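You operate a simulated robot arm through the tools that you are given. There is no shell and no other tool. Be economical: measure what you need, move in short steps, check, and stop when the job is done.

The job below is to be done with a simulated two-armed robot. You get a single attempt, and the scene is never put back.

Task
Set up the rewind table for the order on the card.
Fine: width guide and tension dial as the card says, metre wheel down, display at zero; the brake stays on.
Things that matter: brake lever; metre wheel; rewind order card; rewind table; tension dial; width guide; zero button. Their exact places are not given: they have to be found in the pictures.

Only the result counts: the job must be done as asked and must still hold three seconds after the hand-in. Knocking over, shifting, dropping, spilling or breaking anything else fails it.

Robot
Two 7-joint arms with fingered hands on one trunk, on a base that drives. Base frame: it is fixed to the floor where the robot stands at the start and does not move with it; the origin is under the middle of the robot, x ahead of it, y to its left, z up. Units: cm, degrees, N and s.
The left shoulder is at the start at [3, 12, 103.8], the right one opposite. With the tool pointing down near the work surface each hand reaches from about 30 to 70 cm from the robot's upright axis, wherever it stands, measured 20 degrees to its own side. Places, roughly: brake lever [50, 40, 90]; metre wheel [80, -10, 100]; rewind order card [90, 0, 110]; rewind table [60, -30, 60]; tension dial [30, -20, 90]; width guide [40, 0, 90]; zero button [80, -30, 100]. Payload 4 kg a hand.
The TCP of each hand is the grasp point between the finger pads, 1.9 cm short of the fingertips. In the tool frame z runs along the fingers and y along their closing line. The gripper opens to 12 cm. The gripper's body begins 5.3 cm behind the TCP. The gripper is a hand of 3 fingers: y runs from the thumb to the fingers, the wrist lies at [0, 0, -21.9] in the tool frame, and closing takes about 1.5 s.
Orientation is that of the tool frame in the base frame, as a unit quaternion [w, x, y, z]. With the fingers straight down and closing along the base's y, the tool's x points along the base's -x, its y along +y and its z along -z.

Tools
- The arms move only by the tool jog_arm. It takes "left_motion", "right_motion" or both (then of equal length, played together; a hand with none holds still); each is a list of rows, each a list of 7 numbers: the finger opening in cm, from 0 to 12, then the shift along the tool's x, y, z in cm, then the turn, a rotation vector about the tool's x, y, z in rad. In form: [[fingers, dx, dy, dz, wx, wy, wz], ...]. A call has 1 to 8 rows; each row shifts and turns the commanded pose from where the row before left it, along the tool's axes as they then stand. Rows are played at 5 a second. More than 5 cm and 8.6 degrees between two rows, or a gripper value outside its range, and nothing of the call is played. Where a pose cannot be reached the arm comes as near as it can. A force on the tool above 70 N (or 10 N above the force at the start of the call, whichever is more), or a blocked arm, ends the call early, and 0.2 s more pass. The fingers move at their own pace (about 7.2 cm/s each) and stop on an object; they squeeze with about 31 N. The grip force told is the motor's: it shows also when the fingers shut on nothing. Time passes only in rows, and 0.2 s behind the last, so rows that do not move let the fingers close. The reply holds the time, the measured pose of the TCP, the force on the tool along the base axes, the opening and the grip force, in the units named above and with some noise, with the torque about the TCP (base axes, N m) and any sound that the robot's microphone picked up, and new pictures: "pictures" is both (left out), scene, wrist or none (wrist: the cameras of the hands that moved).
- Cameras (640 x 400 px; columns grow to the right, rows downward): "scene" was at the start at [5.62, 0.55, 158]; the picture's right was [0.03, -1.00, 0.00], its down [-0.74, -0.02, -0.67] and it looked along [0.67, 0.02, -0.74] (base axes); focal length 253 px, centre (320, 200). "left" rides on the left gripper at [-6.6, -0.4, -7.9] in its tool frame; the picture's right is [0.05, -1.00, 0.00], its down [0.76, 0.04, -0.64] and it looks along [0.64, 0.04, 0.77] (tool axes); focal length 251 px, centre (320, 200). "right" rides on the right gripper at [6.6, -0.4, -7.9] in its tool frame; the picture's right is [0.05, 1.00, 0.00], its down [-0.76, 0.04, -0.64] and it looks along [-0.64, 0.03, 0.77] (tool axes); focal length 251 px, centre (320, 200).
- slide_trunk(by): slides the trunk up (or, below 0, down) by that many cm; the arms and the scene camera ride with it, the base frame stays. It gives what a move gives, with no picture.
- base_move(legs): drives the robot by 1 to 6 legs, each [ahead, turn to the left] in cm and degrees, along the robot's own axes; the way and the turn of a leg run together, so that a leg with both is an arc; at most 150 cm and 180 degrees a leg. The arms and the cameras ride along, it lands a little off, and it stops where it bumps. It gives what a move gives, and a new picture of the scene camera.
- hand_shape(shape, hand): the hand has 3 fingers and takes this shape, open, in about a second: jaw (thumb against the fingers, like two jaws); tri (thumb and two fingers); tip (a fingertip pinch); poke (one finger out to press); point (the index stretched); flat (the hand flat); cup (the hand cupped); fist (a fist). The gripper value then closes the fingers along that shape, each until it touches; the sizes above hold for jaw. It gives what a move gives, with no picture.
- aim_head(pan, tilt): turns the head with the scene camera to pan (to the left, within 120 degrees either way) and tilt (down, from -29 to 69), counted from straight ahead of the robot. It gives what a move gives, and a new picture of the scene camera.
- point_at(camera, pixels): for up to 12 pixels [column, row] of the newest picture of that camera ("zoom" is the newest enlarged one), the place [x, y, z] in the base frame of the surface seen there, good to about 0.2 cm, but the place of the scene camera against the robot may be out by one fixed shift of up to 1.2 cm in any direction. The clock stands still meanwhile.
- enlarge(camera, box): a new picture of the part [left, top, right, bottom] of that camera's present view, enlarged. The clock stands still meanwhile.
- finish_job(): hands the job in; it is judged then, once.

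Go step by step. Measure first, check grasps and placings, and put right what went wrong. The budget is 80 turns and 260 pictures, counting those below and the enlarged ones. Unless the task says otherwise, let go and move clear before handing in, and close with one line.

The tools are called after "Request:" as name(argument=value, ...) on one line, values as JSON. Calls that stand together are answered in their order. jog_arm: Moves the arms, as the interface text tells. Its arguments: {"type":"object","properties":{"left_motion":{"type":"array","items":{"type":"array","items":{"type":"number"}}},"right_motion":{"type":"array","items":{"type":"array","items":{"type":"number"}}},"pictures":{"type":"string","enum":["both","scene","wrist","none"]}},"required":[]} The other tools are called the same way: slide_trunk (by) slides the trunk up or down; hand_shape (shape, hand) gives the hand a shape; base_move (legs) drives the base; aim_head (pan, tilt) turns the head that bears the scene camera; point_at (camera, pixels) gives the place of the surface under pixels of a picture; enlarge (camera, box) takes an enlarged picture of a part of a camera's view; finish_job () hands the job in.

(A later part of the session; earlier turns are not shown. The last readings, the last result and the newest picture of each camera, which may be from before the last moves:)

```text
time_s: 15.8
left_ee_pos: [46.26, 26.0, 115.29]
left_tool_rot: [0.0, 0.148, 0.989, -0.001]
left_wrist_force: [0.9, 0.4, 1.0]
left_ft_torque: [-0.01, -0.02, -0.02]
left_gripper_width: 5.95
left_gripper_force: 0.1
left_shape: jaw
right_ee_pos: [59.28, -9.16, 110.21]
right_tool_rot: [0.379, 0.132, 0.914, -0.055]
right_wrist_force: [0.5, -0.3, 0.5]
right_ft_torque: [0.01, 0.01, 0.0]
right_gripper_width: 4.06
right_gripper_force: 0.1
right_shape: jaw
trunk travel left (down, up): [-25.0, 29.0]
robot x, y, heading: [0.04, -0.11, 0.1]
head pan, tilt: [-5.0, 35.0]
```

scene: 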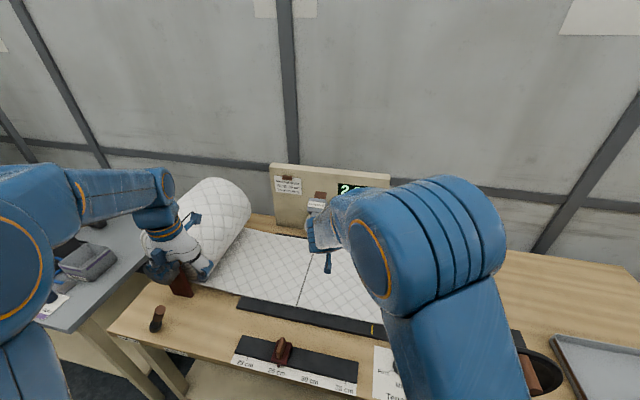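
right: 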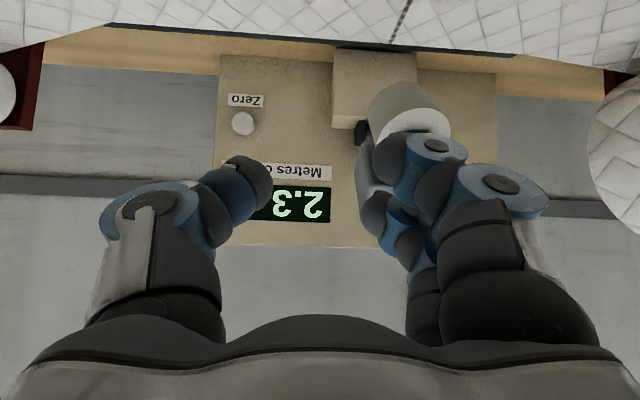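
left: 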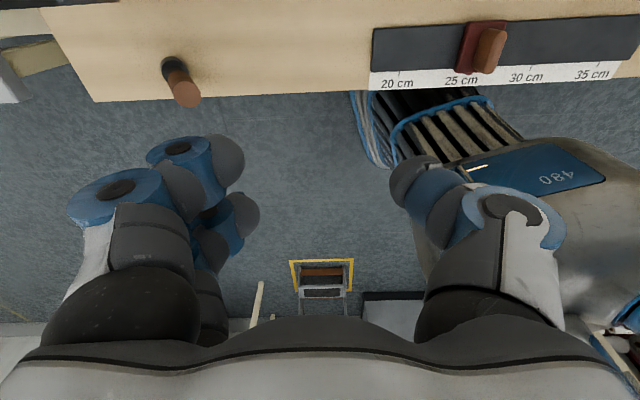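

The fingers hide the assembly at (400,130). I'll shift the hand left and open it so the view between the fingers clears.

Request:
jog_arm(right_motion=[[12, 1, 2.5, -1, 0, 0, 0], [12, 1, 2.5, -1, 0, 0, 0], [12, 0, 0, 0, 0, 0, 0], [12, 0, 0, 0, 0, 0, 0]], pictures="wrist")

Request:
enlarge(camera="right", box=[240, 40, 432, 160])

```text
time_s: 16.8
left_ee_pos: [46.27, 25.9, 115.38]
left_tool_rot: [0.001, 0.148, 0.989, 0.0]
left_wrist_force: [0.1, -0.4, -0.6]
left_ft_torque: [-0.02, 0.01, 0.0]
left_gripper_width: 5.98
left_gripper_force: 0.0
left_shape: jaw
right_ee_pos: [57.99, -3.74, 110.22]
right_tool_rot: [0.379, 0.133, 0.914, -0.056]
right_wrist_force: [-0.5, 0.2, -0.4]
right_ft_torque: [0.0, -0.05, -0.01]
right_gripper_width: 11.99
right_gripper_force: 0.0
right_shape: jaw
trunk travel left (down, up): [-25.0, 29.0]
robot x, y, heading: [0.09, 0.41, 0.2]
head pan, tilt: [-5.0, 35.0]
```

right: 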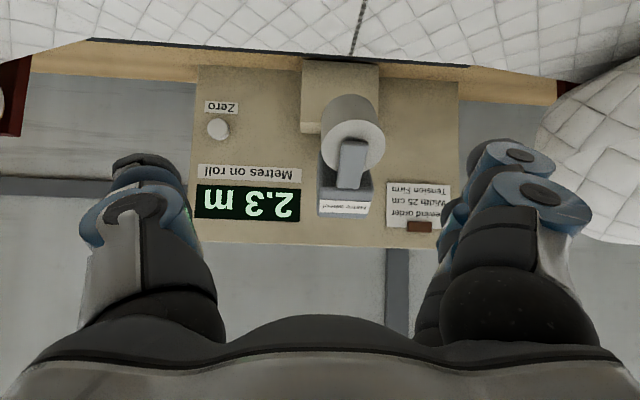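

```text
3.33 times, centred on (336, 100) of right
```

zoom: 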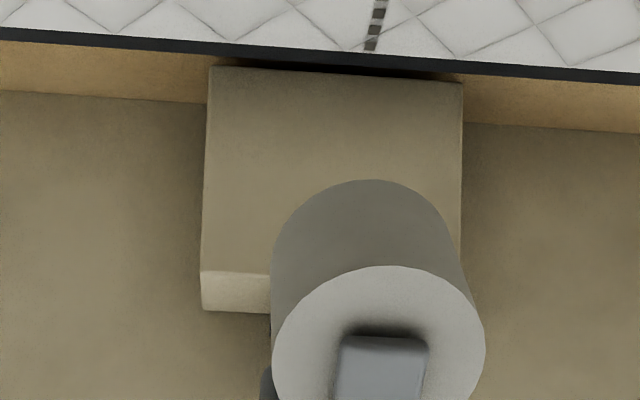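

Now the assembly is unobstructed at (345,150). I'll measure its geometry.

Request:
point_at(camera="right", pixels=[[350, 150], [348, 185], [352, 205], [328, 208], [345, 100], [325, 140], [378, 150], [310, 100], [330, 180], [324, 155], [340, 75], [218, 128]])

Request:
enlarge(camera="right", box=[285, 110, 413, 230])

```text
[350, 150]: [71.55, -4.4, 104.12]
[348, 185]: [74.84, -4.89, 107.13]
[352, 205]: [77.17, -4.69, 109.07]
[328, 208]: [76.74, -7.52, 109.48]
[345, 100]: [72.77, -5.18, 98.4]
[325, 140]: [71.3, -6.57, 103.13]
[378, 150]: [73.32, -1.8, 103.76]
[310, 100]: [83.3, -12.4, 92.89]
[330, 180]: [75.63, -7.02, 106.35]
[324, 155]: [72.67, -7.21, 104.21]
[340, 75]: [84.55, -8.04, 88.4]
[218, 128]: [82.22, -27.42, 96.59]
```

```text
3.33 times, centred on (349, 170) of right
```

zoom: 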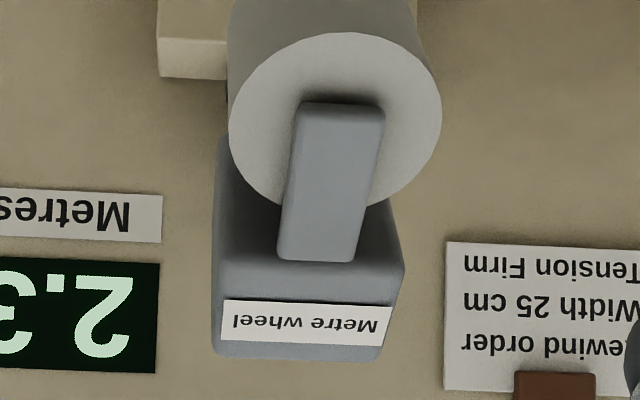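

In table axes the pivot is at about s≈84.5, z≈99, on the pedestal top. The arm is raised about 45°, and the brown tab stands on top of the box. I'll grip the tab from the front and swing it down, after measuring it precisely from the scene.

Request:
enlarge(camera="scene", box=[296, 182, 344, 212])

Request:
point_at(camera="scene", pixels=[[320, 192], [320, 194], [317, 196], [324, 196], [320, 197], [320, 199], [317, 201], [323, 202], [371, 219]])

```text
13.33 times, centred on (320, 197) of scene
```

zoom: 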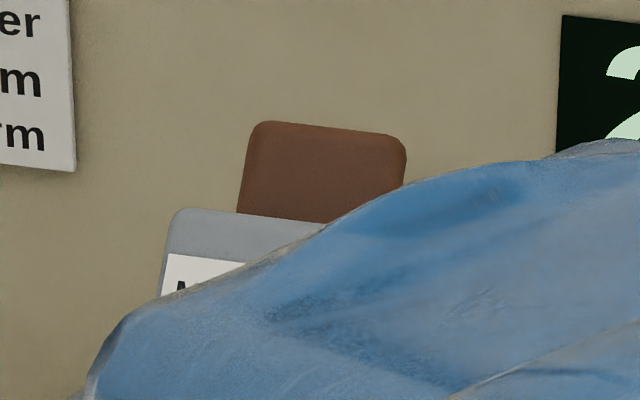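

```text
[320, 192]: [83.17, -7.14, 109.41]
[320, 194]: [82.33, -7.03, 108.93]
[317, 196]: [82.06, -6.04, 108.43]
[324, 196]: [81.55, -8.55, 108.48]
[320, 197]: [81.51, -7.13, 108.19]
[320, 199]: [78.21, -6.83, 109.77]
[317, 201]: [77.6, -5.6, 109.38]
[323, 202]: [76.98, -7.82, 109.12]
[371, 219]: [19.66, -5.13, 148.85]
```

The tab's front face is at s≈80–82, z 109–110, and the box top is just in front of it. Pushing closed fingertips into the corner between them and following the arc looks simplest. I'll close the fingers, measure the fingertip geometry, and slide the trunk up for reach.

Request:
jog_arm(right_motion=[[0, 0, 0, -2, 0, 0, 0], [0, 0, 0, -2, 0, 0, 0], [0, 0, 0, 0, 0, 0, 0], [0, 0, 0, 0, 0, 0, 0], [0, 0, 0, 0, 0, 0, 0], [0, 0, 0, 0, 0, 0, 0], [0, 0, 0, 0, 0, 0, 0]], pictures="wrist")

Request:
enlarge(camera="right", box=[200, 80, 424, 220])

Request:
slide_trunk(by=14)

```text
time_s: 18.4
left_ee_pos: [46.34, 25.86, 115.43]
left_tool_rot: [0.0, 0.146, 0.989, 0.0]
left_wrist_force: [-0.1, 0.4, 0.4]
left_ft_torque: [0.01, 0.0, 0.01]
left_gripper_width: 5.94
left_gripper_force: 0.1
left_shape: jaw
right_ee_pos: [55.31, -2.71, 113.08]
right_tool_rot: [0.378, 0.132, 0.915, -0.054]
right_wrist_force: [-0.7, 0.2, -1.2]
right_ft_torque: [0.0, 0.01, -0.01]
right_gripper_width: 0.01
right_gripper_force: 30.5
right_shape: jaw
trunk travel left (down, up): [-25.0, 29.0]
robot x, y, heading: [0.31, 0.07, 0.0]
head pan, tilt: [-5.0, 35.0]
```

right: 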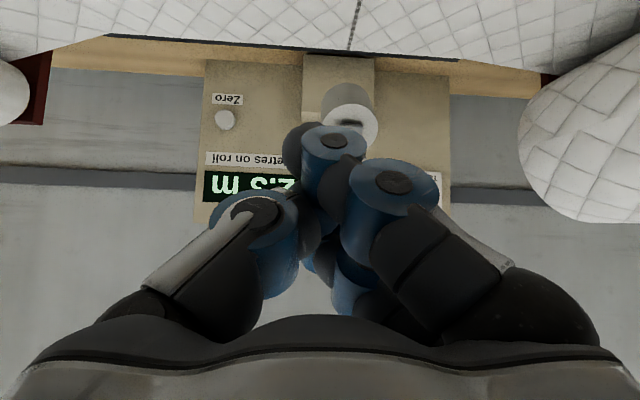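

```text
2.86 times, centred on (312, 150) of right
```

zoom: 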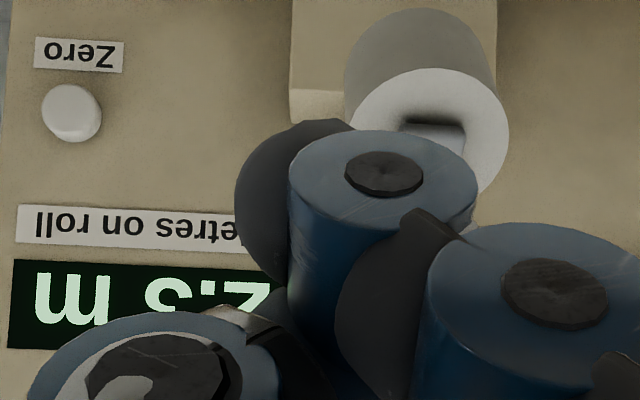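

```text
time_s: 20.0
left_ee_pos: [46.23, 25.92, 129.43]
left_tool_rot: [0.001, 0.147, 0.989, 0.0]
left_wrist_force: [-0.5, 1.2, 0.1]
left_ft_torque: [-0.04, 0.0, 0.02]
left_gripper_width: 5.98
left_gripper_force: 0.0
left_shape: jaw
right_ee_pos: [55.27, -2.73, 127.02]
right_tool_rot: [0.378, 0.132, 0.915, -0.054]
right_wrist_force: [0.1, 0.0, 0.1]
right_ft_torque: [0.0, -0.01, 0.02]
right_gripper_width: 0.0
right_gripper_force: 30.5
right_shape: jaw
trunk travel left (down, up): [-39.0, 15.0]
robot x, y, heading: [0.1, 0.17, -0.1]
head pan, tilt: [-5.0, 35.0]
```

Request:
point_at(camera="right", pixels=[[335, 128], [335, 142], [295, 145], [375, 165], [310, 125], [325, 170], [255, 212]])

Request:
aim_head(pan=-2, tilt=42)

```text
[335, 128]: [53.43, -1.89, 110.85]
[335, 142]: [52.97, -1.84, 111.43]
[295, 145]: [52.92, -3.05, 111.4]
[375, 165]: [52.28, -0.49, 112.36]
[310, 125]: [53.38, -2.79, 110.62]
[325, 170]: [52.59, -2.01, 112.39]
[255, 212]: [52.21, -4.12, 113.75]
```

```text
time_s: 20.7
left_ee_pos: [46.38, 25.86, 129.47]
left_tool_rot: [-0.001, 0.147, 0.989, 0.0]
left_wrist_force: [0.2, 0.3, -0.1]
left_ft_torque: [-0.01, -0.04, -0.01]
left_gripper_width: 5.97
left_gripper_force: 0.1
left_shape: jaw
right_ee_pos: [55.25, -2.75, 127.08]
right_tool_rot: [0.378, 0.133, 0.915, -0.055]
right_wrist_force: [0.9, 0.1, 0.1]
right_ft_torque: [-0.02, -0.03, 0.01]
right_gripper_width: 0.01
right_gripper_force: 30.9
right_shape: jaw
trunk travel left (down, up): [-39.0, 15.0]
robot x, y, heading: [-0.62, 0.39, -0.3]
head pan, tilt: [-2.0, 42.0]
```

scene: 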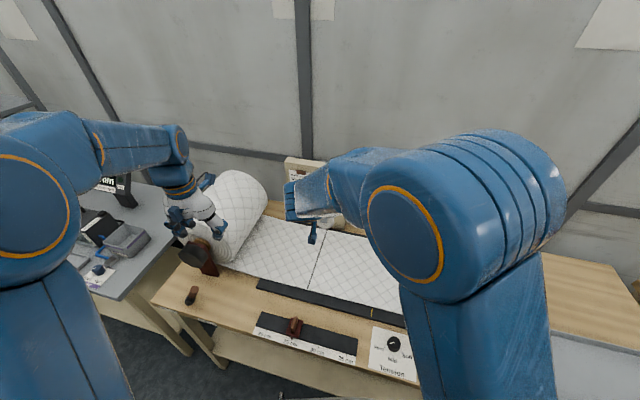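

Closed, the lower finger's outer surface is about 3 cm along tool x from the TCP. I'll bring the fingers forward to just above the corner between the box top and the tab, stopping short to check.

Request:
jog_arm(right_motion=[[0, -1.13, 0.41, 3.6, 0, 0, 0], [0, -1.13, 0.41, 3.6, 0, 0, 0], [0, -1.13, 0.41, 3.6, 0, 0, 0], [0, -1.13, 0.41, 3.6, 0, 0, 0], [0, -1.13, 0.41, 3.6, 0, 0, 0], [0, -1.13, 0.41, 3.6, 0, 0, 0], [0, -1.13, 0.41, 3.6, 0, 0, 0]])

Request:
enlarge(camera="scene", box=[260, 130, 420, 230])

```text
time_s: 22.3
left_ee_pos: [46.56, 25.96, 129.3]
left_tool_rot: [-0.001, 0.147, 0.989, -0.001]
left_wrist_force: [0.2, 0.1, -0.8]
left_ft_torque: [-0.04, 0.04, -0.02]
left_gripper_width: 5.92
left_gripper_force: 0.0
left_shape: jaw
right_ee_pos: [78.7, -6.75, 114.77]
right_tool_rot: [0.377, 0.132, 0.915, -0.055]
right_wrist_force: [0.2, -0.8, -0.2]
right_ft_torque: [0.01, -0.01, 0.01]
right_gripper_width: 0.0
right_gripper_force: 31.5
right_shape: jaw
trunk travel left (down, up): [-39.0, 15.0]
robot x, y, heading: [0.24, -0.04, 0.1]
head pan, tilt: [-2.0, 42.0]
```

scene: 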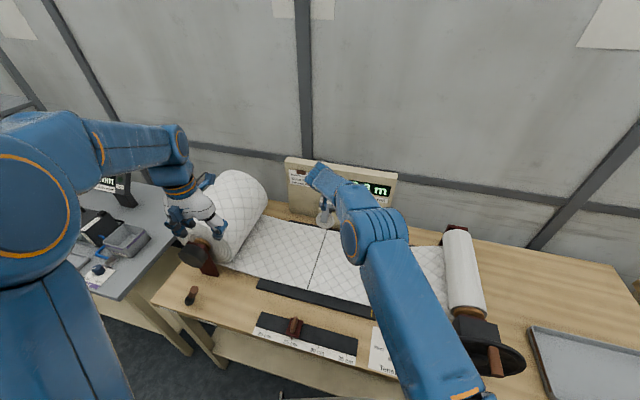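
right: 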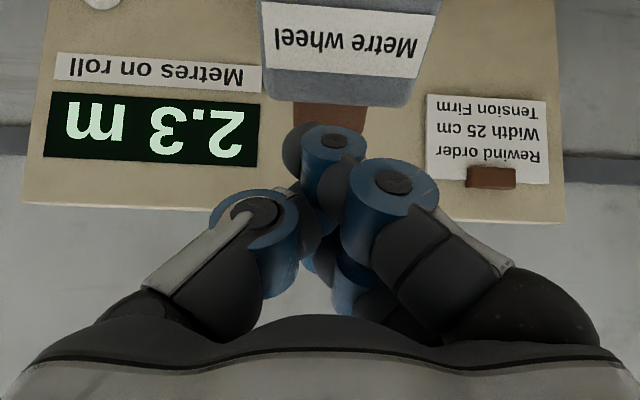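

```text
4.00 times, centred on (340, 180) of scene
```

zoom: 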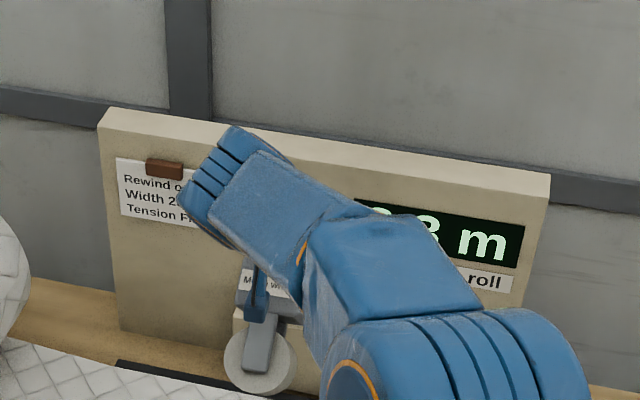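

The hand reached the point, and the wrist view shows the tab at (330,115) and the box top edge at (335,100). I'll measure them from here, relative to the hand.

Request:
point_at(camera="right", pixels=[[298, 115], [360, 115], [340, 108], [275, 95], [400, 100], [340, 85], [340, 60], [320, 20], [335, 130], [310, 130]])

Request:
enlarge(camera="right", box=[240, 60, 432, 180])

```text
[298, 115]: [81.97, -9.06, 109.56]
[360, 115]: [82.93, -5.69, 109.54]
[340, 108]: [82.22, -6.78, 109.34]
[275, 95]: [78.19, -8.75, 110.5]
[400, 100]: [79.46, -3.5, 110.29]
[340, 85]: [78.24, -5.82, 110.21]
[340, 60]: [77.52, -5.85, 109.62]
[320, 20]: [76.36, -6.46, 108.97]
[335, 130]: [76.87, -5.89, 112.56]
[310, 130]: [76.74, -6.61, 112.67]
```

```text
3.33 times, centred on (336, 120) of right
```

zoom: 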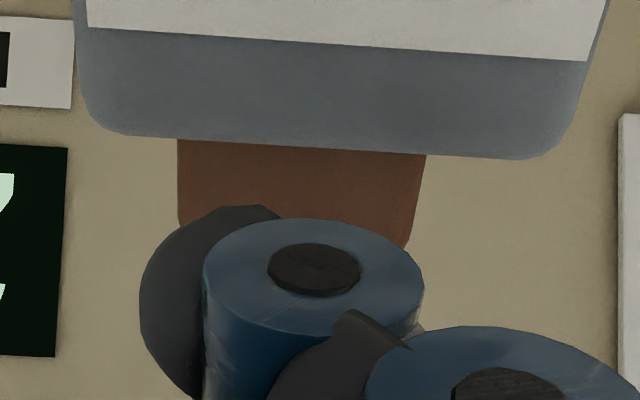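

The fingertips line up with the tab (t≈17.7 against 17.95). I'll advance over the box top, make contact, and start the arc.

Request:
jog_arm(right_motion=[[0, -1.1, 0.2, 3.5, 0, 0, 0], [0, 0.65, 0, 0, 0, 0, 0], [0, 0.65, 0, 0, 0, 0, 0], [0, 0.96, 0, -0.15, 0, 0, 0], [0, 0.96, 0, -0.15, 0, 0, 0], [0, 0.98, 0, 0.02, 0, 0, 0], [0, 0.98, 0, 0.02, 0, 0, 0]])

Request:
enlarge(camera="scene", box=[260, 130, 420, 230])

```text
time_s: 23.9
left_ee_pos: [46.35, 25.98, 129.48]
left_tool_rot: [-0.001, 0.146, 0.989, -0.001]
left_wrist_force: [0.5, -0.3, -0.3]
left_ft_torque: [0.01, -0.01, -0.02]
left_gripper_width: 5.97
left_gripper_force: 0.1
left_shape: jaw
right_ee_pos: [76.47, -6.34, 110.12]
right_tool_rot: [0.378, 0.132, 0.915, -0.055]
right_wrist_force: [0.4, -0.4, -0.2]
right_ft_torque: [0.02, -0.02, 0.02]
right_gripper_width: 0.01
right_gripper_force: 30.9
right_shape: jaw
right hand out of reach, approached as far as the arm can: row 1
trunk travel left (down, up): [-39.0, 15.0]
robot x, y, heading: [0.08, 0.13, -0.1]
head pan, tilt: [-2.0, 42.0]
```

scene: 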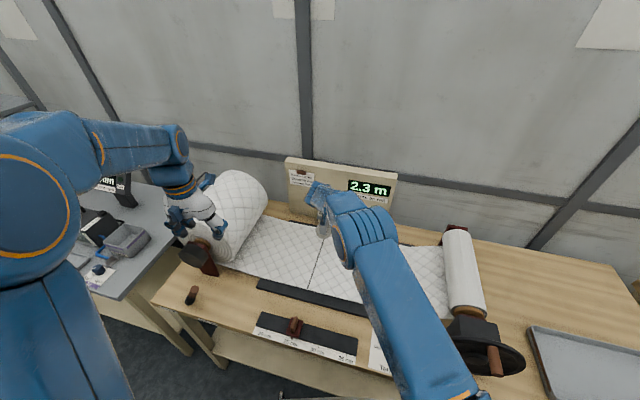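
right: 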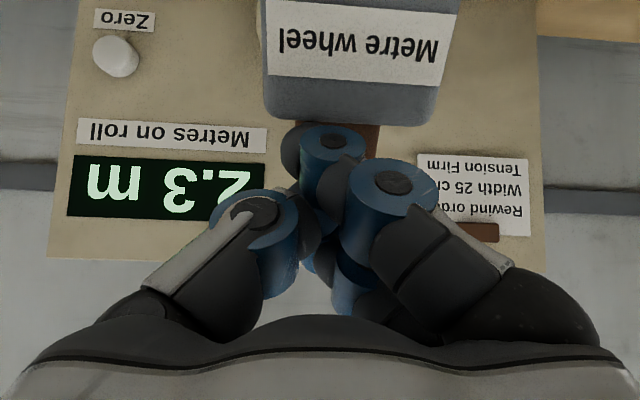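

```text
4.00 times, centred on (340, 180) of scene
```

zoom: 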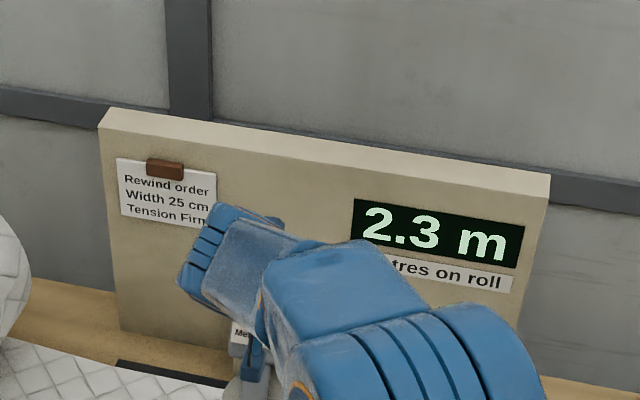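

Row 1 was partly out of reach and no force was felt. I'll check whether the box has moved.

Request:
point_at(camera="right", pixels=[[280, 112], [420, 120], [350, 75], [350, 20], [370, 135], [372, 150]])

Request:
enlarge(camera="right", box=[240, 60, 432, 180])

```text
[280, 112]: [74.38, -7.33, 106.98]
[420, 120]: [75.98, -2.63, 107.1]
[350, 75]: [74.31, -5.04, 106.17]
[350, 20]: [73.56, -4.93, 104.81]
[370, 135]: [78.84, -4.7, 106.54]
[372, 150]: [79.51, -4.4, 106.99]
```

```text
3.33 times, centred on (336, 120) of right
```

zoom: 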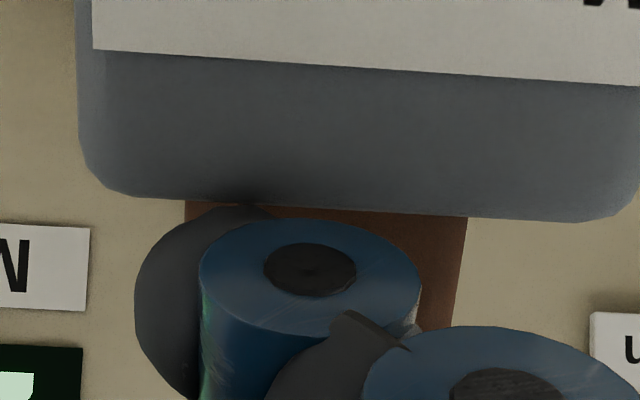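

The arm did swing down about 21°, with hardly any force; the box edge went from z 110.4 to 107.0. I'll continue along the arc.

Request:
jog_arm(right_motion=[[0, 0.96, 0, 0.19, 0, 0, 0], [0, 0.96, 0, 0.19, 0, 0, 0], [0, 0.92, 0, 0.35, 0, 0, 0], [0, 0.92, 0, 0.35, 0, 0, 0], [0, 0.84, 0, 0.5, 0, 0, 0]], pictures="both")

Request:
enlarge(camera="scene", box=[260, 150, 420, 250])

```text
time_s: 25.1
left_ee_pos: [46.36, 25.91, 129.39]
left_tool_rot: [0.0, 0.147, 0.989, 0.0]
left_wrist_force: [-0.3, 0.5, 0.1]
left_ft_torque: [-0.01, 0.0, 0.02]
left_gripper_width: 5.96
left_gripper_force: 0.0
left_shape: jaw
right_ee_pos: [74.53, -5.78, 105.76]
right_tool_rot: [0.378, 0.133, 0.915, -0.055]
right_wrist_force: [-0.1, 0.0, -0.5]
right_ft_torque: [0.01, 0.01, -0.02]
right_gripper_width: 0.0
right_gripper_force: 30.9
right_shape: jaw
trunk travel left (down, up): [-39.0, 15.0]
robot x, y, heading: [0.18, -0.08, -0.0]
head pan, tilt: [-2.0, 42.0]
```

scene: 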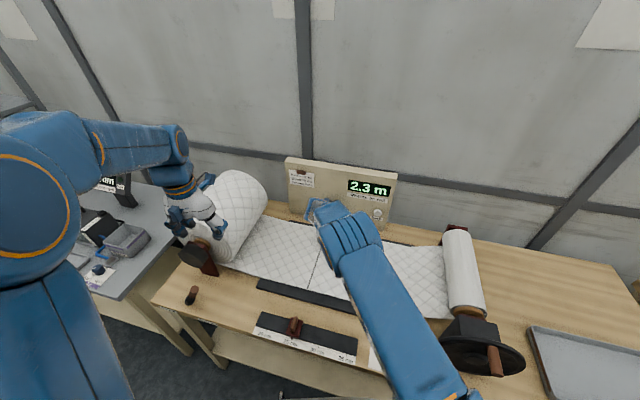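
right: 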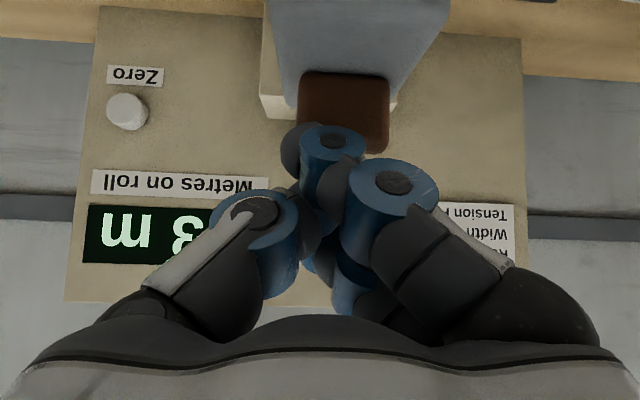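

```text
4.00 times, centred on (340, 200) of scene
```

zoom: 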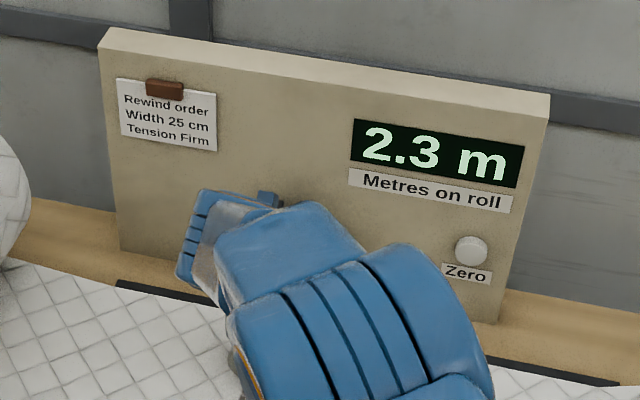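

The tab is now upright at (343,105) and the box top is visible. The arm seems to have dropped fully, so I'll measure it.

Request:
point_at(camera="right", pixels=[[345, 100], [345, 75], [345, 85], [350, 50], [350, 20], [360, 5], [385, 130], [300, 20], [125, 112]])

Request:
enlarge(camera="right", box=[240, 0, 464, 140])

```text
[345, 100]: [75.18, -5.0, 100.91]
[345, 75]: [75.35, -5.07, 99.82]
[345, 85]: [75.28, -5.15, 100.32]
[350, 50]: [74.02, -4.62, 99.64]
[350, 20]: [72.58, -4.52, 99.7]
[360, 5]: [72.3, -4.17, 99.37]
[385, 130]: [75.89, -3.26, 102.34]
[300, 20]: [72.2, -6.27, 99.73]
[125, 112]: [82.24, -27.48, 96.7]
```

```text
2.86 times, centred on (352, 70) of right
```

zoom: 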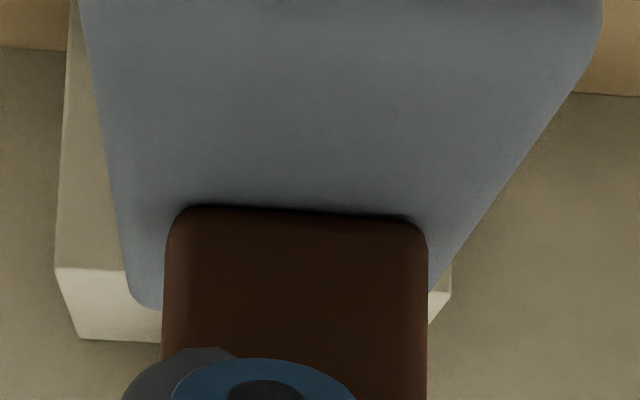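

The box top is level at z 99.7 and the tab upright: the metre wheel is down. I'll retreat the hand and shift right in front of the Zero button at (82.2, −27.5, 96.7).

Request:
jog_arm(right_motion=[[0, 0, 0, -4, 0, 0, 0], [0, 0, 0, -4.5, 0, 0, 0], [0, 0, -4.6, 0, 0, 0, 0], [0, 0, -4.6, 0, 0, 0, 0], [0, 0, -4.6, 0, 0, 0, 0], [0, 0, -4.6, 0, 0, 0, 0], [0, 0, 0, 0, 0, -0.14, 0], [0, 0, 0, 0, 0, -0.14, 0]], pictures="scene")

Request:
hand_shape(hand="right", shape="poke")

Request:
jog_arm(right_motion=[[0, 0, 0, 0, 0, -0.14, 0], [0, 0, 0, 0, 0, -0.14, 0], [0, 0, 0, 0, 0, -0.14, 0], [0, 0, 0, 0, 0, 0, 0], [0, 0, 0, 0, 0, 0, 0]])

Request:
enlarge(camera="scene", box=[260, 150, 420, 250])

```text
time_s: 26.9
left_ee_pos: [46.43, 25.81, 129.28]
left_tool_rot: [0.0, 0.147, 0.989, 0.0]
left_wrist_force: [0.3, 0.6, -0.3]
left_ft_torque: [-0.02, 0.0, 0.02]
left_gripper_width: 5.96
left_gripper_force: 0.1
left_shape: jaw
right_ee_pos: [63.59, -21.95, 111.87]
right_tool_rot: [0.503, 0.123, 0.852, -0.073]
right_wrist_force: [-0.3, -0.3, 0.4]
right_ft_torque: [0.02, 0.01, 0.09]
right_gripper_width: 0.03
right_gripper_force: 30.6
right_shape: jaw
trunk travel left (down, up): [-39.0, 15.0]
robot x, y, heading: [-0.36, -0.39, 0.1]
head pan, tilt: [-2.0, 42.0]
```

scene: 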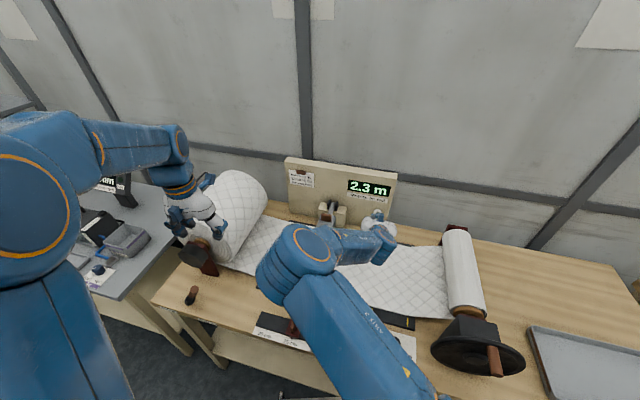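

```text
time_s: 27.8
left_ee_pos: [46.45, 25.91, 129.28]
left_tool_rot: [-0.001, 0.147, 0.989, 0.0]
left_wrist_force: [0.0, -0.6, -0.3]
left_ft_torque: [-0.01, -0.03, 0.01]
left_gripper_width: 5.94
left_gripper_force: 0.1
left_shape: jaw
right_ee_pos: [63.41, -21.75, 111.76]
right_tool_rot: [0.502, 0.124, 0.853, -0.073]
right_wrist_force: [-0.2, 0.1, -0.6]
right_ft_torque: [-0.03, 0.02, 0.0]
right_gripper_width: 0.01
right_gripper_force: 0.0
right_shape: poke
trunk travel left (down, up): [-39.0, 15.0]
robot x, y, heading: [-0.52, -0.01, 0.1]
head pan, tilt: [-2.0, 42.0]
```

```text
time_s: 29.0
left_ee_pos: [46.25, 26.0, 129.35]
left_tool_rot: [0.0, 0.147, 0.989, 0.001]
left_wrist_force: [-0.1, -0.3, -0.1]
left_ft_torque: [-0.01, 0.01, 0.01]
left_gripper_width: 5.97
left_gripper_force: 0.1
left_shape: jaw
right_ee_pos: [63.4, -21.81, 111.71]
right_tool_rot: [0.67, 0.105, 0.729, -0.096]
right_wrist_force: [-0.3, -0.1, -0.2]
right_ft_torque: [0.01, 0.03, 0.03]
right_gripper_width: 0.0
right_gripper_force: 0.2
right_shape: poke
trunk travel left (down, up): [-39.0, 15.0]
robot x, y, heading: [0.03, 0.3, -0.0]
head pan, tilt: [-2.0, 42.0]
```

scene: 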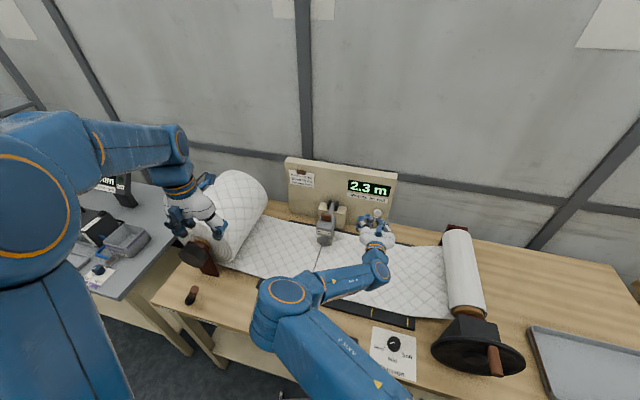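
right: 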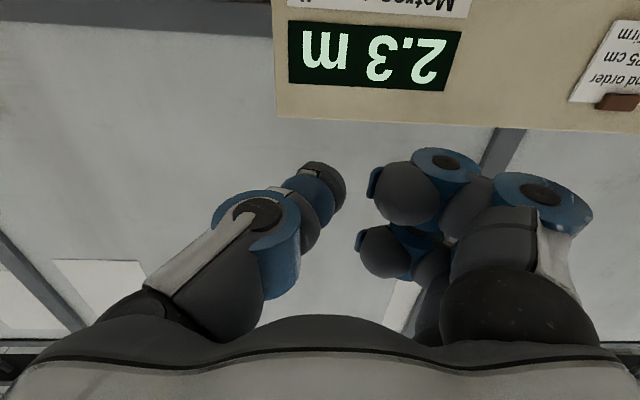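

```text
4.00 times, centred on (340, 200) of scene
```

zoom: 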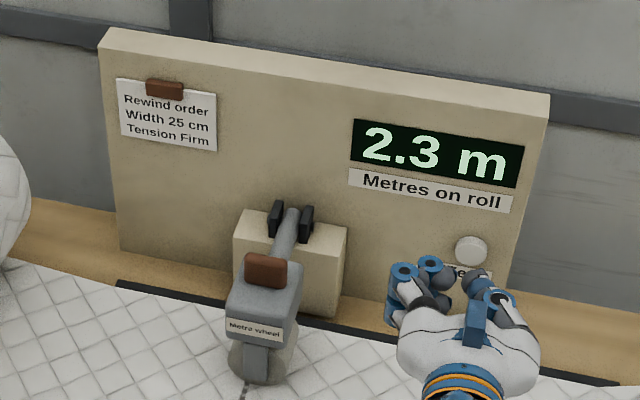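

The wheel now rests on the web. In the poke shape the thumb is the finger that sticks out, with its tip near (325,180). I'll measure it.

Request:
point_at(camera="right", pixels=[[320, 170], [330, 180], [338, 190], [315, 200], [400, 195], [380, 245], [445, 160], [300, 180]])

Request:
enlarge(camera="right", box=[200, 110, 456, 270])

Request:
enlarge(camera="scene", box=[340, 195, 420, 245])

```text
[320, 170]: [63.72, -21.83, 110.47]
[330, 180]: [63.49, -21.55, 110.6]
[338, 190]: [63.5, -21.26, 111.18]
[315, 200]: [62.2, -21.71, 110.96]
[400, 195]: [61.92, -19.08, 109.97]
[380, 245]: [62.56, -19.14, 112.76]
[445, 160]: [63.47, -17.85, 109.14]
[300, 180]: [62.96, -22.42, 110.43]
```

```text
2.50 times, centred on (328, 190) of right
```

zoom: 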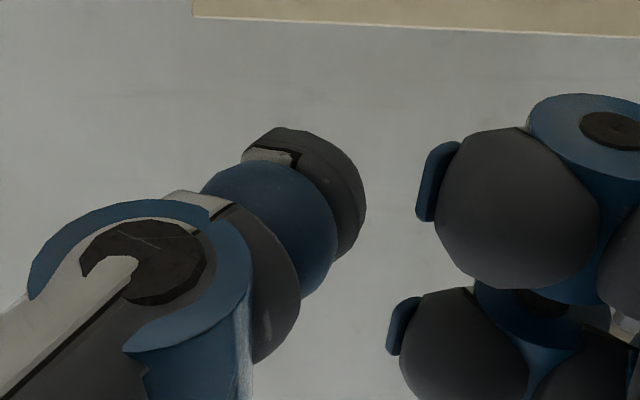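

```text
8.00 times, centred on (380, 220) of scene
```

zoom: 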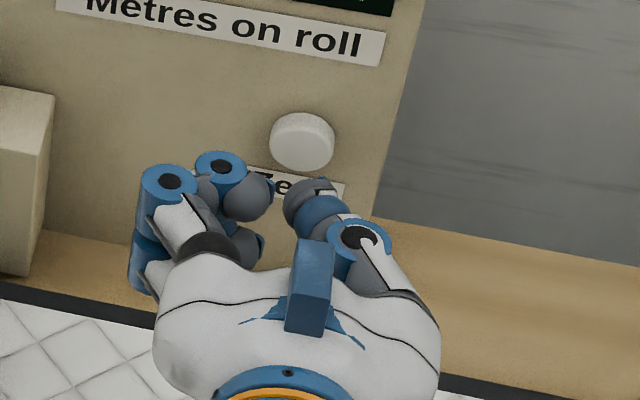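

The thumb tip lies on the TCP axis and leads the curled fingers by about 2 cm. I'll lower and advance it to just short of the button.

Request:
jog_arm(right_motion=[[0, 3.4, 0, 0, 0, 0, 0], [0, 3.4, 0, 0, 0, 0, 0], [0, 3.4, 0, 0, 0, 0, 0], [0, 3.4, 0.1, 0, 0, 0, 0], [0, 0, 0, 4.2, 0, 0, 0], [0, 0, 0, 4.2, 0, 0, 0], [0, 0, 0, 4.2, 0, 0, 0], [0, 0, 0, 3, 0, 0, 0]])

Request:
enlarge(camera="scene", box=[340, 170, 420, 250])

```text
time_s: 30.8
left_ee_pos: [46.37, 25.83, 129.25]
left_tool_rot: [-0.001, 0.147, 0.989, -0.001]
left_wrist_force: [-0.6, 0.9, 0.7]
left_ft_torque: [0.03, -0.02, 0.02]
left_gripper_width: 5.97
left_gripper_force: 0.1
left_shape: jaw
right_ee_pos: [77.49, -25.94, 96.87]
right_tool_rot: [0.668, 0.106, 0.73, -0.098]
right_wrist_force: [0.7, 0.3, 0.3]
right_ft_torque: [0.0, 0.02, -0.04]
right_gripper_width: 0.0
right_gripper_force: 0.0
right_shape: poke
trunk travel left (down, up): [-39.0, 15.0]
robot x, y, heading: [-0.3, -0.31, 0.2]
head pan, tilt: [-2.0, 42.0]
```

scene: 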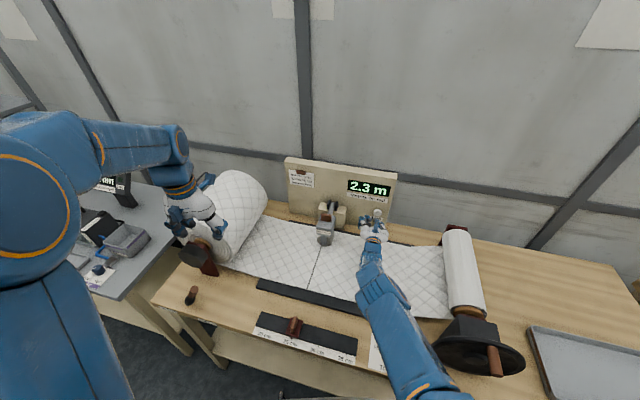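
right: 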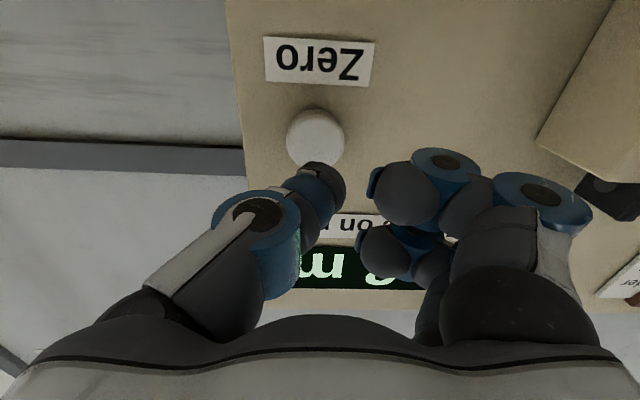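

```text
5.00 times, centred on (380, 210) of scene
```

zoom: 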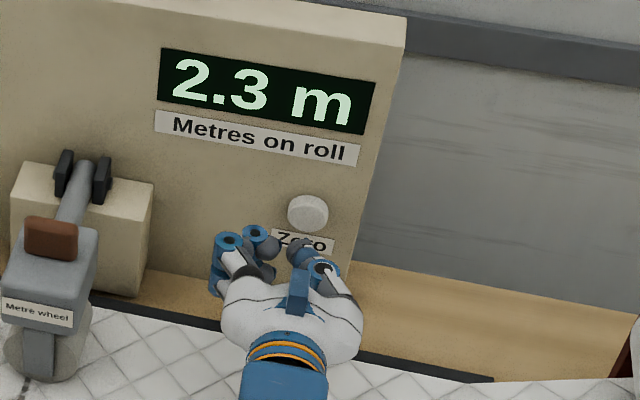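

The tip is in front of the button. I'll compare the button face with the fingertip.

Request:
point_at(camera="right", pixels=[[315, 130], [295, 140], [338, 135], [316, 112], [320, 170], [338, 190], [300, 185], [400, 120], [445, 155], [385, 175]])

```text
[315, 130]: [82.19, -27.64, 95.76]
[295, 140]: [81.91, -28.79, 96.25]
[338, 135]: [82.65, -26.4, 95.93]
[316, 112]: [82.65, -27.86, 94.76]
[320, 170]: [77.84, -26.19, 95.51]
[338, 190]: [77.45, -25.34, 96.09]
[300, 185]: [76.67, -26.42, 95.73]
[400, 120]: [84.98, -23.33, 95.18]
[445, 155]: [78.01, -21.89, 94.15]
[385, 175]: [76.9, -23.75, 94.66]
```

Everything is aligned: the button face is at s=86.7, the tip at about 82.5, and the panel at 88. I'll advance slowly to press.

Request:
jog_arm(right_motion=[[0, 0, 0, 2, 0, 0, 0], [0, 0, 0, 1, 0, 0, 0], [0, 0, 0, 0.5, 0, 0, 0], [0, 0, 0, 0.4, 0, 0, 0], [0, 0, 0, 0.4, 0, 0, 0], [0, 0, 0, 0.3, 0, 0, 0]])

Request:
enlarge(camera="scene", box=[340, 170, 420, 250])

```text
time_s: 32.2
left_ee_pos: [46.38, 25.93, 129.34]
left_tool_rot: [0.0, 0.147, 0.989, -0.001]
left_wrist_force: [-0.8, 0.3, -1.0]
left_ft_torque: [-0.01, -0.05, -0.03]
left_gripper_width: 5.95
left_gripper_force: 0.1
left_shape: jaw
right_ee_pos: [78.49, -26.15, 96.72]
right_tool_rot: [0.669, 0.106, 0.729, -0.097]
right_wrist_force: [-1.2, -0.2, 0.1]
right_ft_torque: [-0.01, -0.01, -0.02]
right_gripper_width: 0.0
right_gripper_force: 0.0
right_shape: poke
right hand out of reach, approached as far as the arm can: row 1, 2, 3, 4, 5
trunk travel left (down, up): [-39.0, 15.0]
robot x, y, heading: [-0.06, -0.34, 0.1]
head pan, tilt: [-2.0, 42.0]
```

scene: 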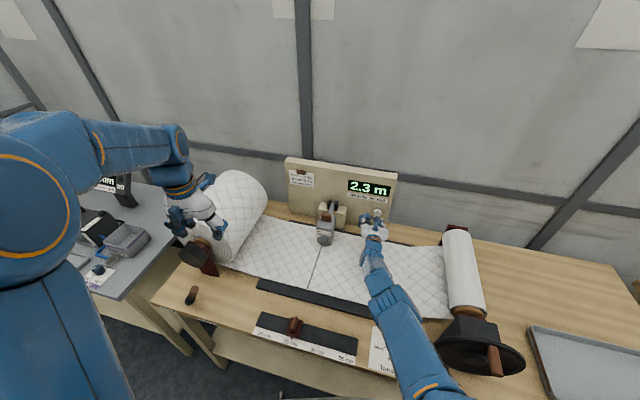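
right: 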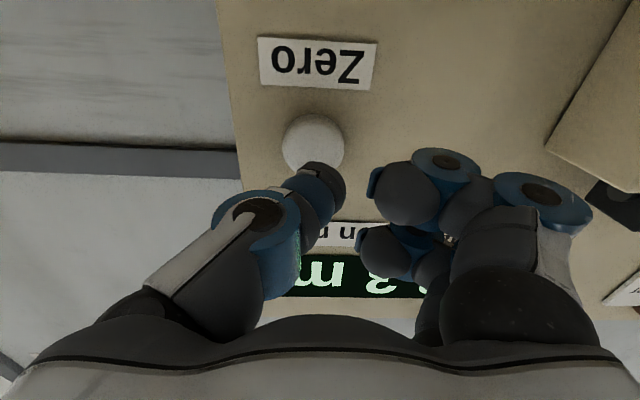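

```text
5.00 times, centred on (380, 210) of scene
```

zoom: 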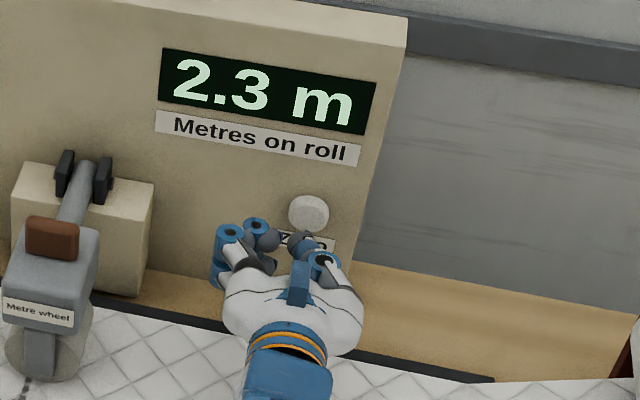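

The arm ran out of reach about 3.5 cm short, with the shoulder too high. I'll retract, raise the hand, and then lower the trunk by the same amount.

Request:
jog_arm(right_motion=[[0, 0, 0, -4.5, 0, 0, 0], [0, 0, 0, -4.5, 0, 0, 0], [0, -3.6, 0, 0, 0, 0, 0], [0, -3.6, 0, 0, 0, 0, 0], [0, -3.6, 0, 0, 0, 0, 0], [0, -3.6, 0, 0, 0, 0, 0], [0, -3.6, 0, 0, 0, 0, 0]], pictures="none")

Request:
slide_trunk(by=-18)

```text
time_s: 33.8
left_ee_pos: [46.24, 25.85, 129.4]
left_tool_rot: [0.0, 0.147, 0.989, 0.0]
left_wrist_force: [-0.2, -0.1, 0.0]
left_ft_torque: [-0.01, 0.0, -0.01]
left_gripper_width: 5.98
left_gripper_force: 0.1
left_shape: jaw
right_ee_pos: [71.74, -24.31, 115.46]
right_tool_rot: [0.669, 0.106, 0.729, -0.096]
right_wrist_force: [0.2, -0.8, 0.1]
right_ft_torque: [-0.02, -0.01, -0.01]
right_gripper_width: 0.0
right_gripper_force: 0.0
right_shape: poke
trunk travel left (down, up): [-39.0, 15.0]
robot x, y, heading: [0.27, -0.14, 0.0]
head pan, tilt: [-2.0, 42.0]
```

```text
time_s: 35.8
left_ee_pos: [46.38, 25.98, 111.45]
left_tool_rot: [0.0, 0.147, 0.989, 0.0]
left_wrist_force: [-0.4, 0.2, 0.3]
left_ft_torque: [-0.01, -0.01, -0.01]
left_gripper_width: 5.95
left_gripper_force: 0.1
left_shape: jaw
right_ee_pos: [71.73, -24.11, 97.41]
right_tool_rot: [0.669, 0.105, 0.729, -0.097]
right_wrist_force: [-0.8, 0.2, -0.4]
right_ft_torque: [0.01, -0.01, -0.02]
right_gripper_width: 0.01
right_gripper_force: 0.3
right_shape: poke
trunk travel left (down, up): [-21.0, 33.0]
robot x, y, heading: [-0.08, -0.04, 0.1]
head pan, tilt: [-2.0, 42.0]
```

The trunk is lower and the hand is back at button height, now 11 cm short. I'll advance and press in small steps.

Request:
jog_arm(right_motion=[[0, 0.2, 0, 4, 0, 0, 0], [0, 0, 0, 4, 0, 0, 0], [0, 0, 0, 1, 0, 0, 0], [0, 0, 0, 0.5, 0, 0, 0], [0, 0, 0, 0.5, 0, 0, 0], [0, 0, 0, 0.3, 0, 0, 0], [0, 0, 0, 0.3, 0, 0, 0]])

Request:
enlarge(camera="scene", box=[340, 130, 420, 210])

```text
time_s: 37.4
left_ee_pos: [45.91, 25.89, 111.42]
left_tool_rot: [0.002, 0.148, 0.989, 0.0]
left_wrist_force: [-0.5, -0.2, -0.2]
left_ft_torque: [0.01, 0.0, -0.04]
left_gripper_width: 5.97
left_gripper_force: 0.0
left_shape: jaw
right_ee_pos: [81.49, -27.21, 96.48]
right_tool_rot: [0.668, 0.108, 0.73, -0.098]
right_wrist_force: [-34.9, 4.5, -0.4]
right_ft_torque: [-0.02, -0.19, -0.08]
right_gripper_width: 0.0
right_gripper_force: 0.1
right_shape: poke
trunk travel left (down, up): [-21.0, 33.0]
robot x, y, heading: [-0.18, 0.1, 0.1]
head pan, tilt: [-2.0, 42.0]
heard: click
```

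scene: 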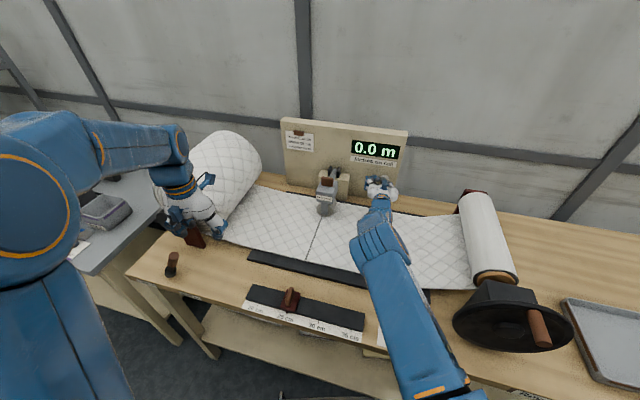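
right: 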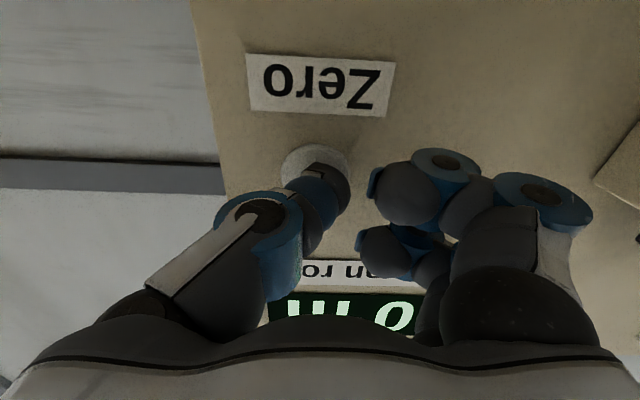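

```text
5.00 times, centred on (380, 170) of scene
```

zoom: 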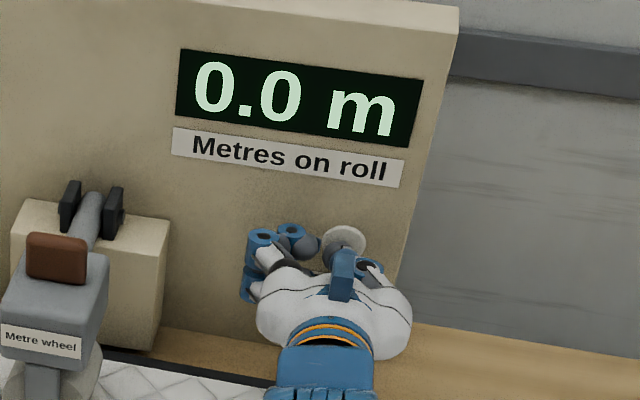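

There was a click and the display reads 0.0 m. I'll back the right hand straight out and up, then verify everything.

Request:
jog_arm(right_motion=[[0, 0, 0, -3, 0, 0, 0], [0, 0, 0, -4.5, 0, 0, 0], [0, -2, 0, -4, 0, 0, 0], [0, -3.5, 0, -3, 0, 0, 0], [0, -3.5, -1, -3, 0, 0, 0], [0, -3, -2, -3, 0, 0, 0], [0, -3, -2, -3, 0, 0, 0], [0, -3, -2, -3, 0, 0, 0]], pictures="scene")

Request:
enlarge(camera="scene", box=[264, 110, 424, 220])

Request:
enlarge(camera="scene", box=[150, 240, 450, 390])

```text
time_s: 39.2
left_ee_pos: [46.28, 25.81, 111.33]
left_tool_rot: [0.0, 0.147, 0.989, 0.001]
left_wrist_force: [-0.4, 0.6, 0.2]
left_ft_torque: [0.01, 0.01, 0.01]
left_gripper_width: 5.95
left_gripper_force: 0.2
left_shape: jaw
right_ee_pos: [56.04, -26.84, 116.64]
right_tool_rot: [0.669, 0.105, 0.729, -0.097]
right_wrist_force: [-0.9, -0.1, 0.1]
right_ft_torque: [-0.01, 0.05, 0.02]
right_gripper_width: 0.0
right_gripper_force: 0.0
right_shape: poke
trunk travel left (down, up): [-21.0, 33.0]
robot x, y, heading: [0.11, -0.2, 0.1]
head pan, tilt: [-2.0, 42.0]
```

scene: 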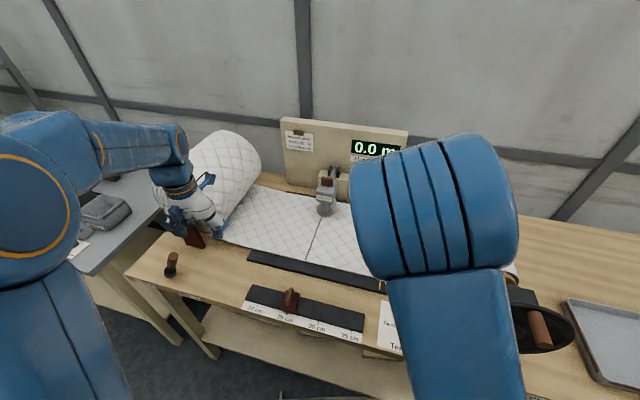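

```text
3.64 times, centred on (344, 165) of scene
```

zoom: 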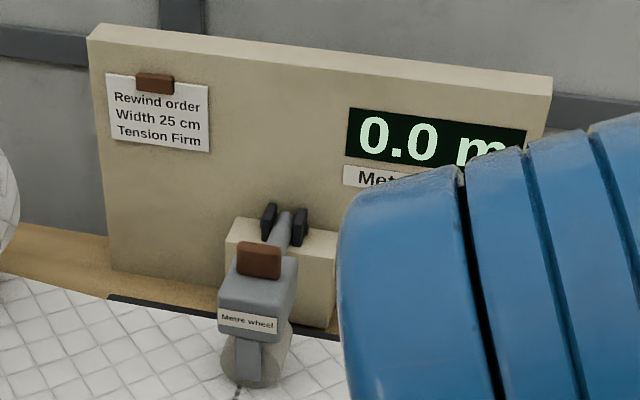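

```text
2.13 times, centred on (300, 315) of scene
```

zoom: 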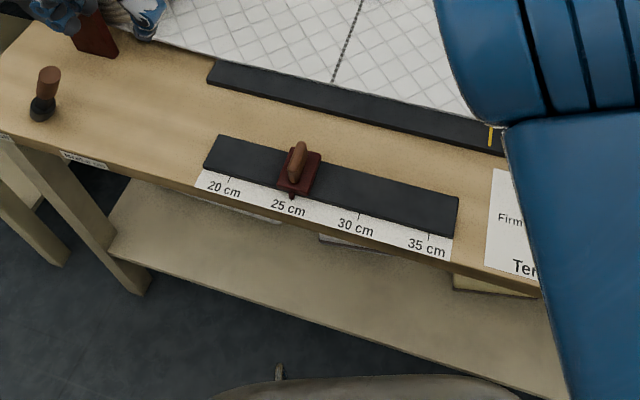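

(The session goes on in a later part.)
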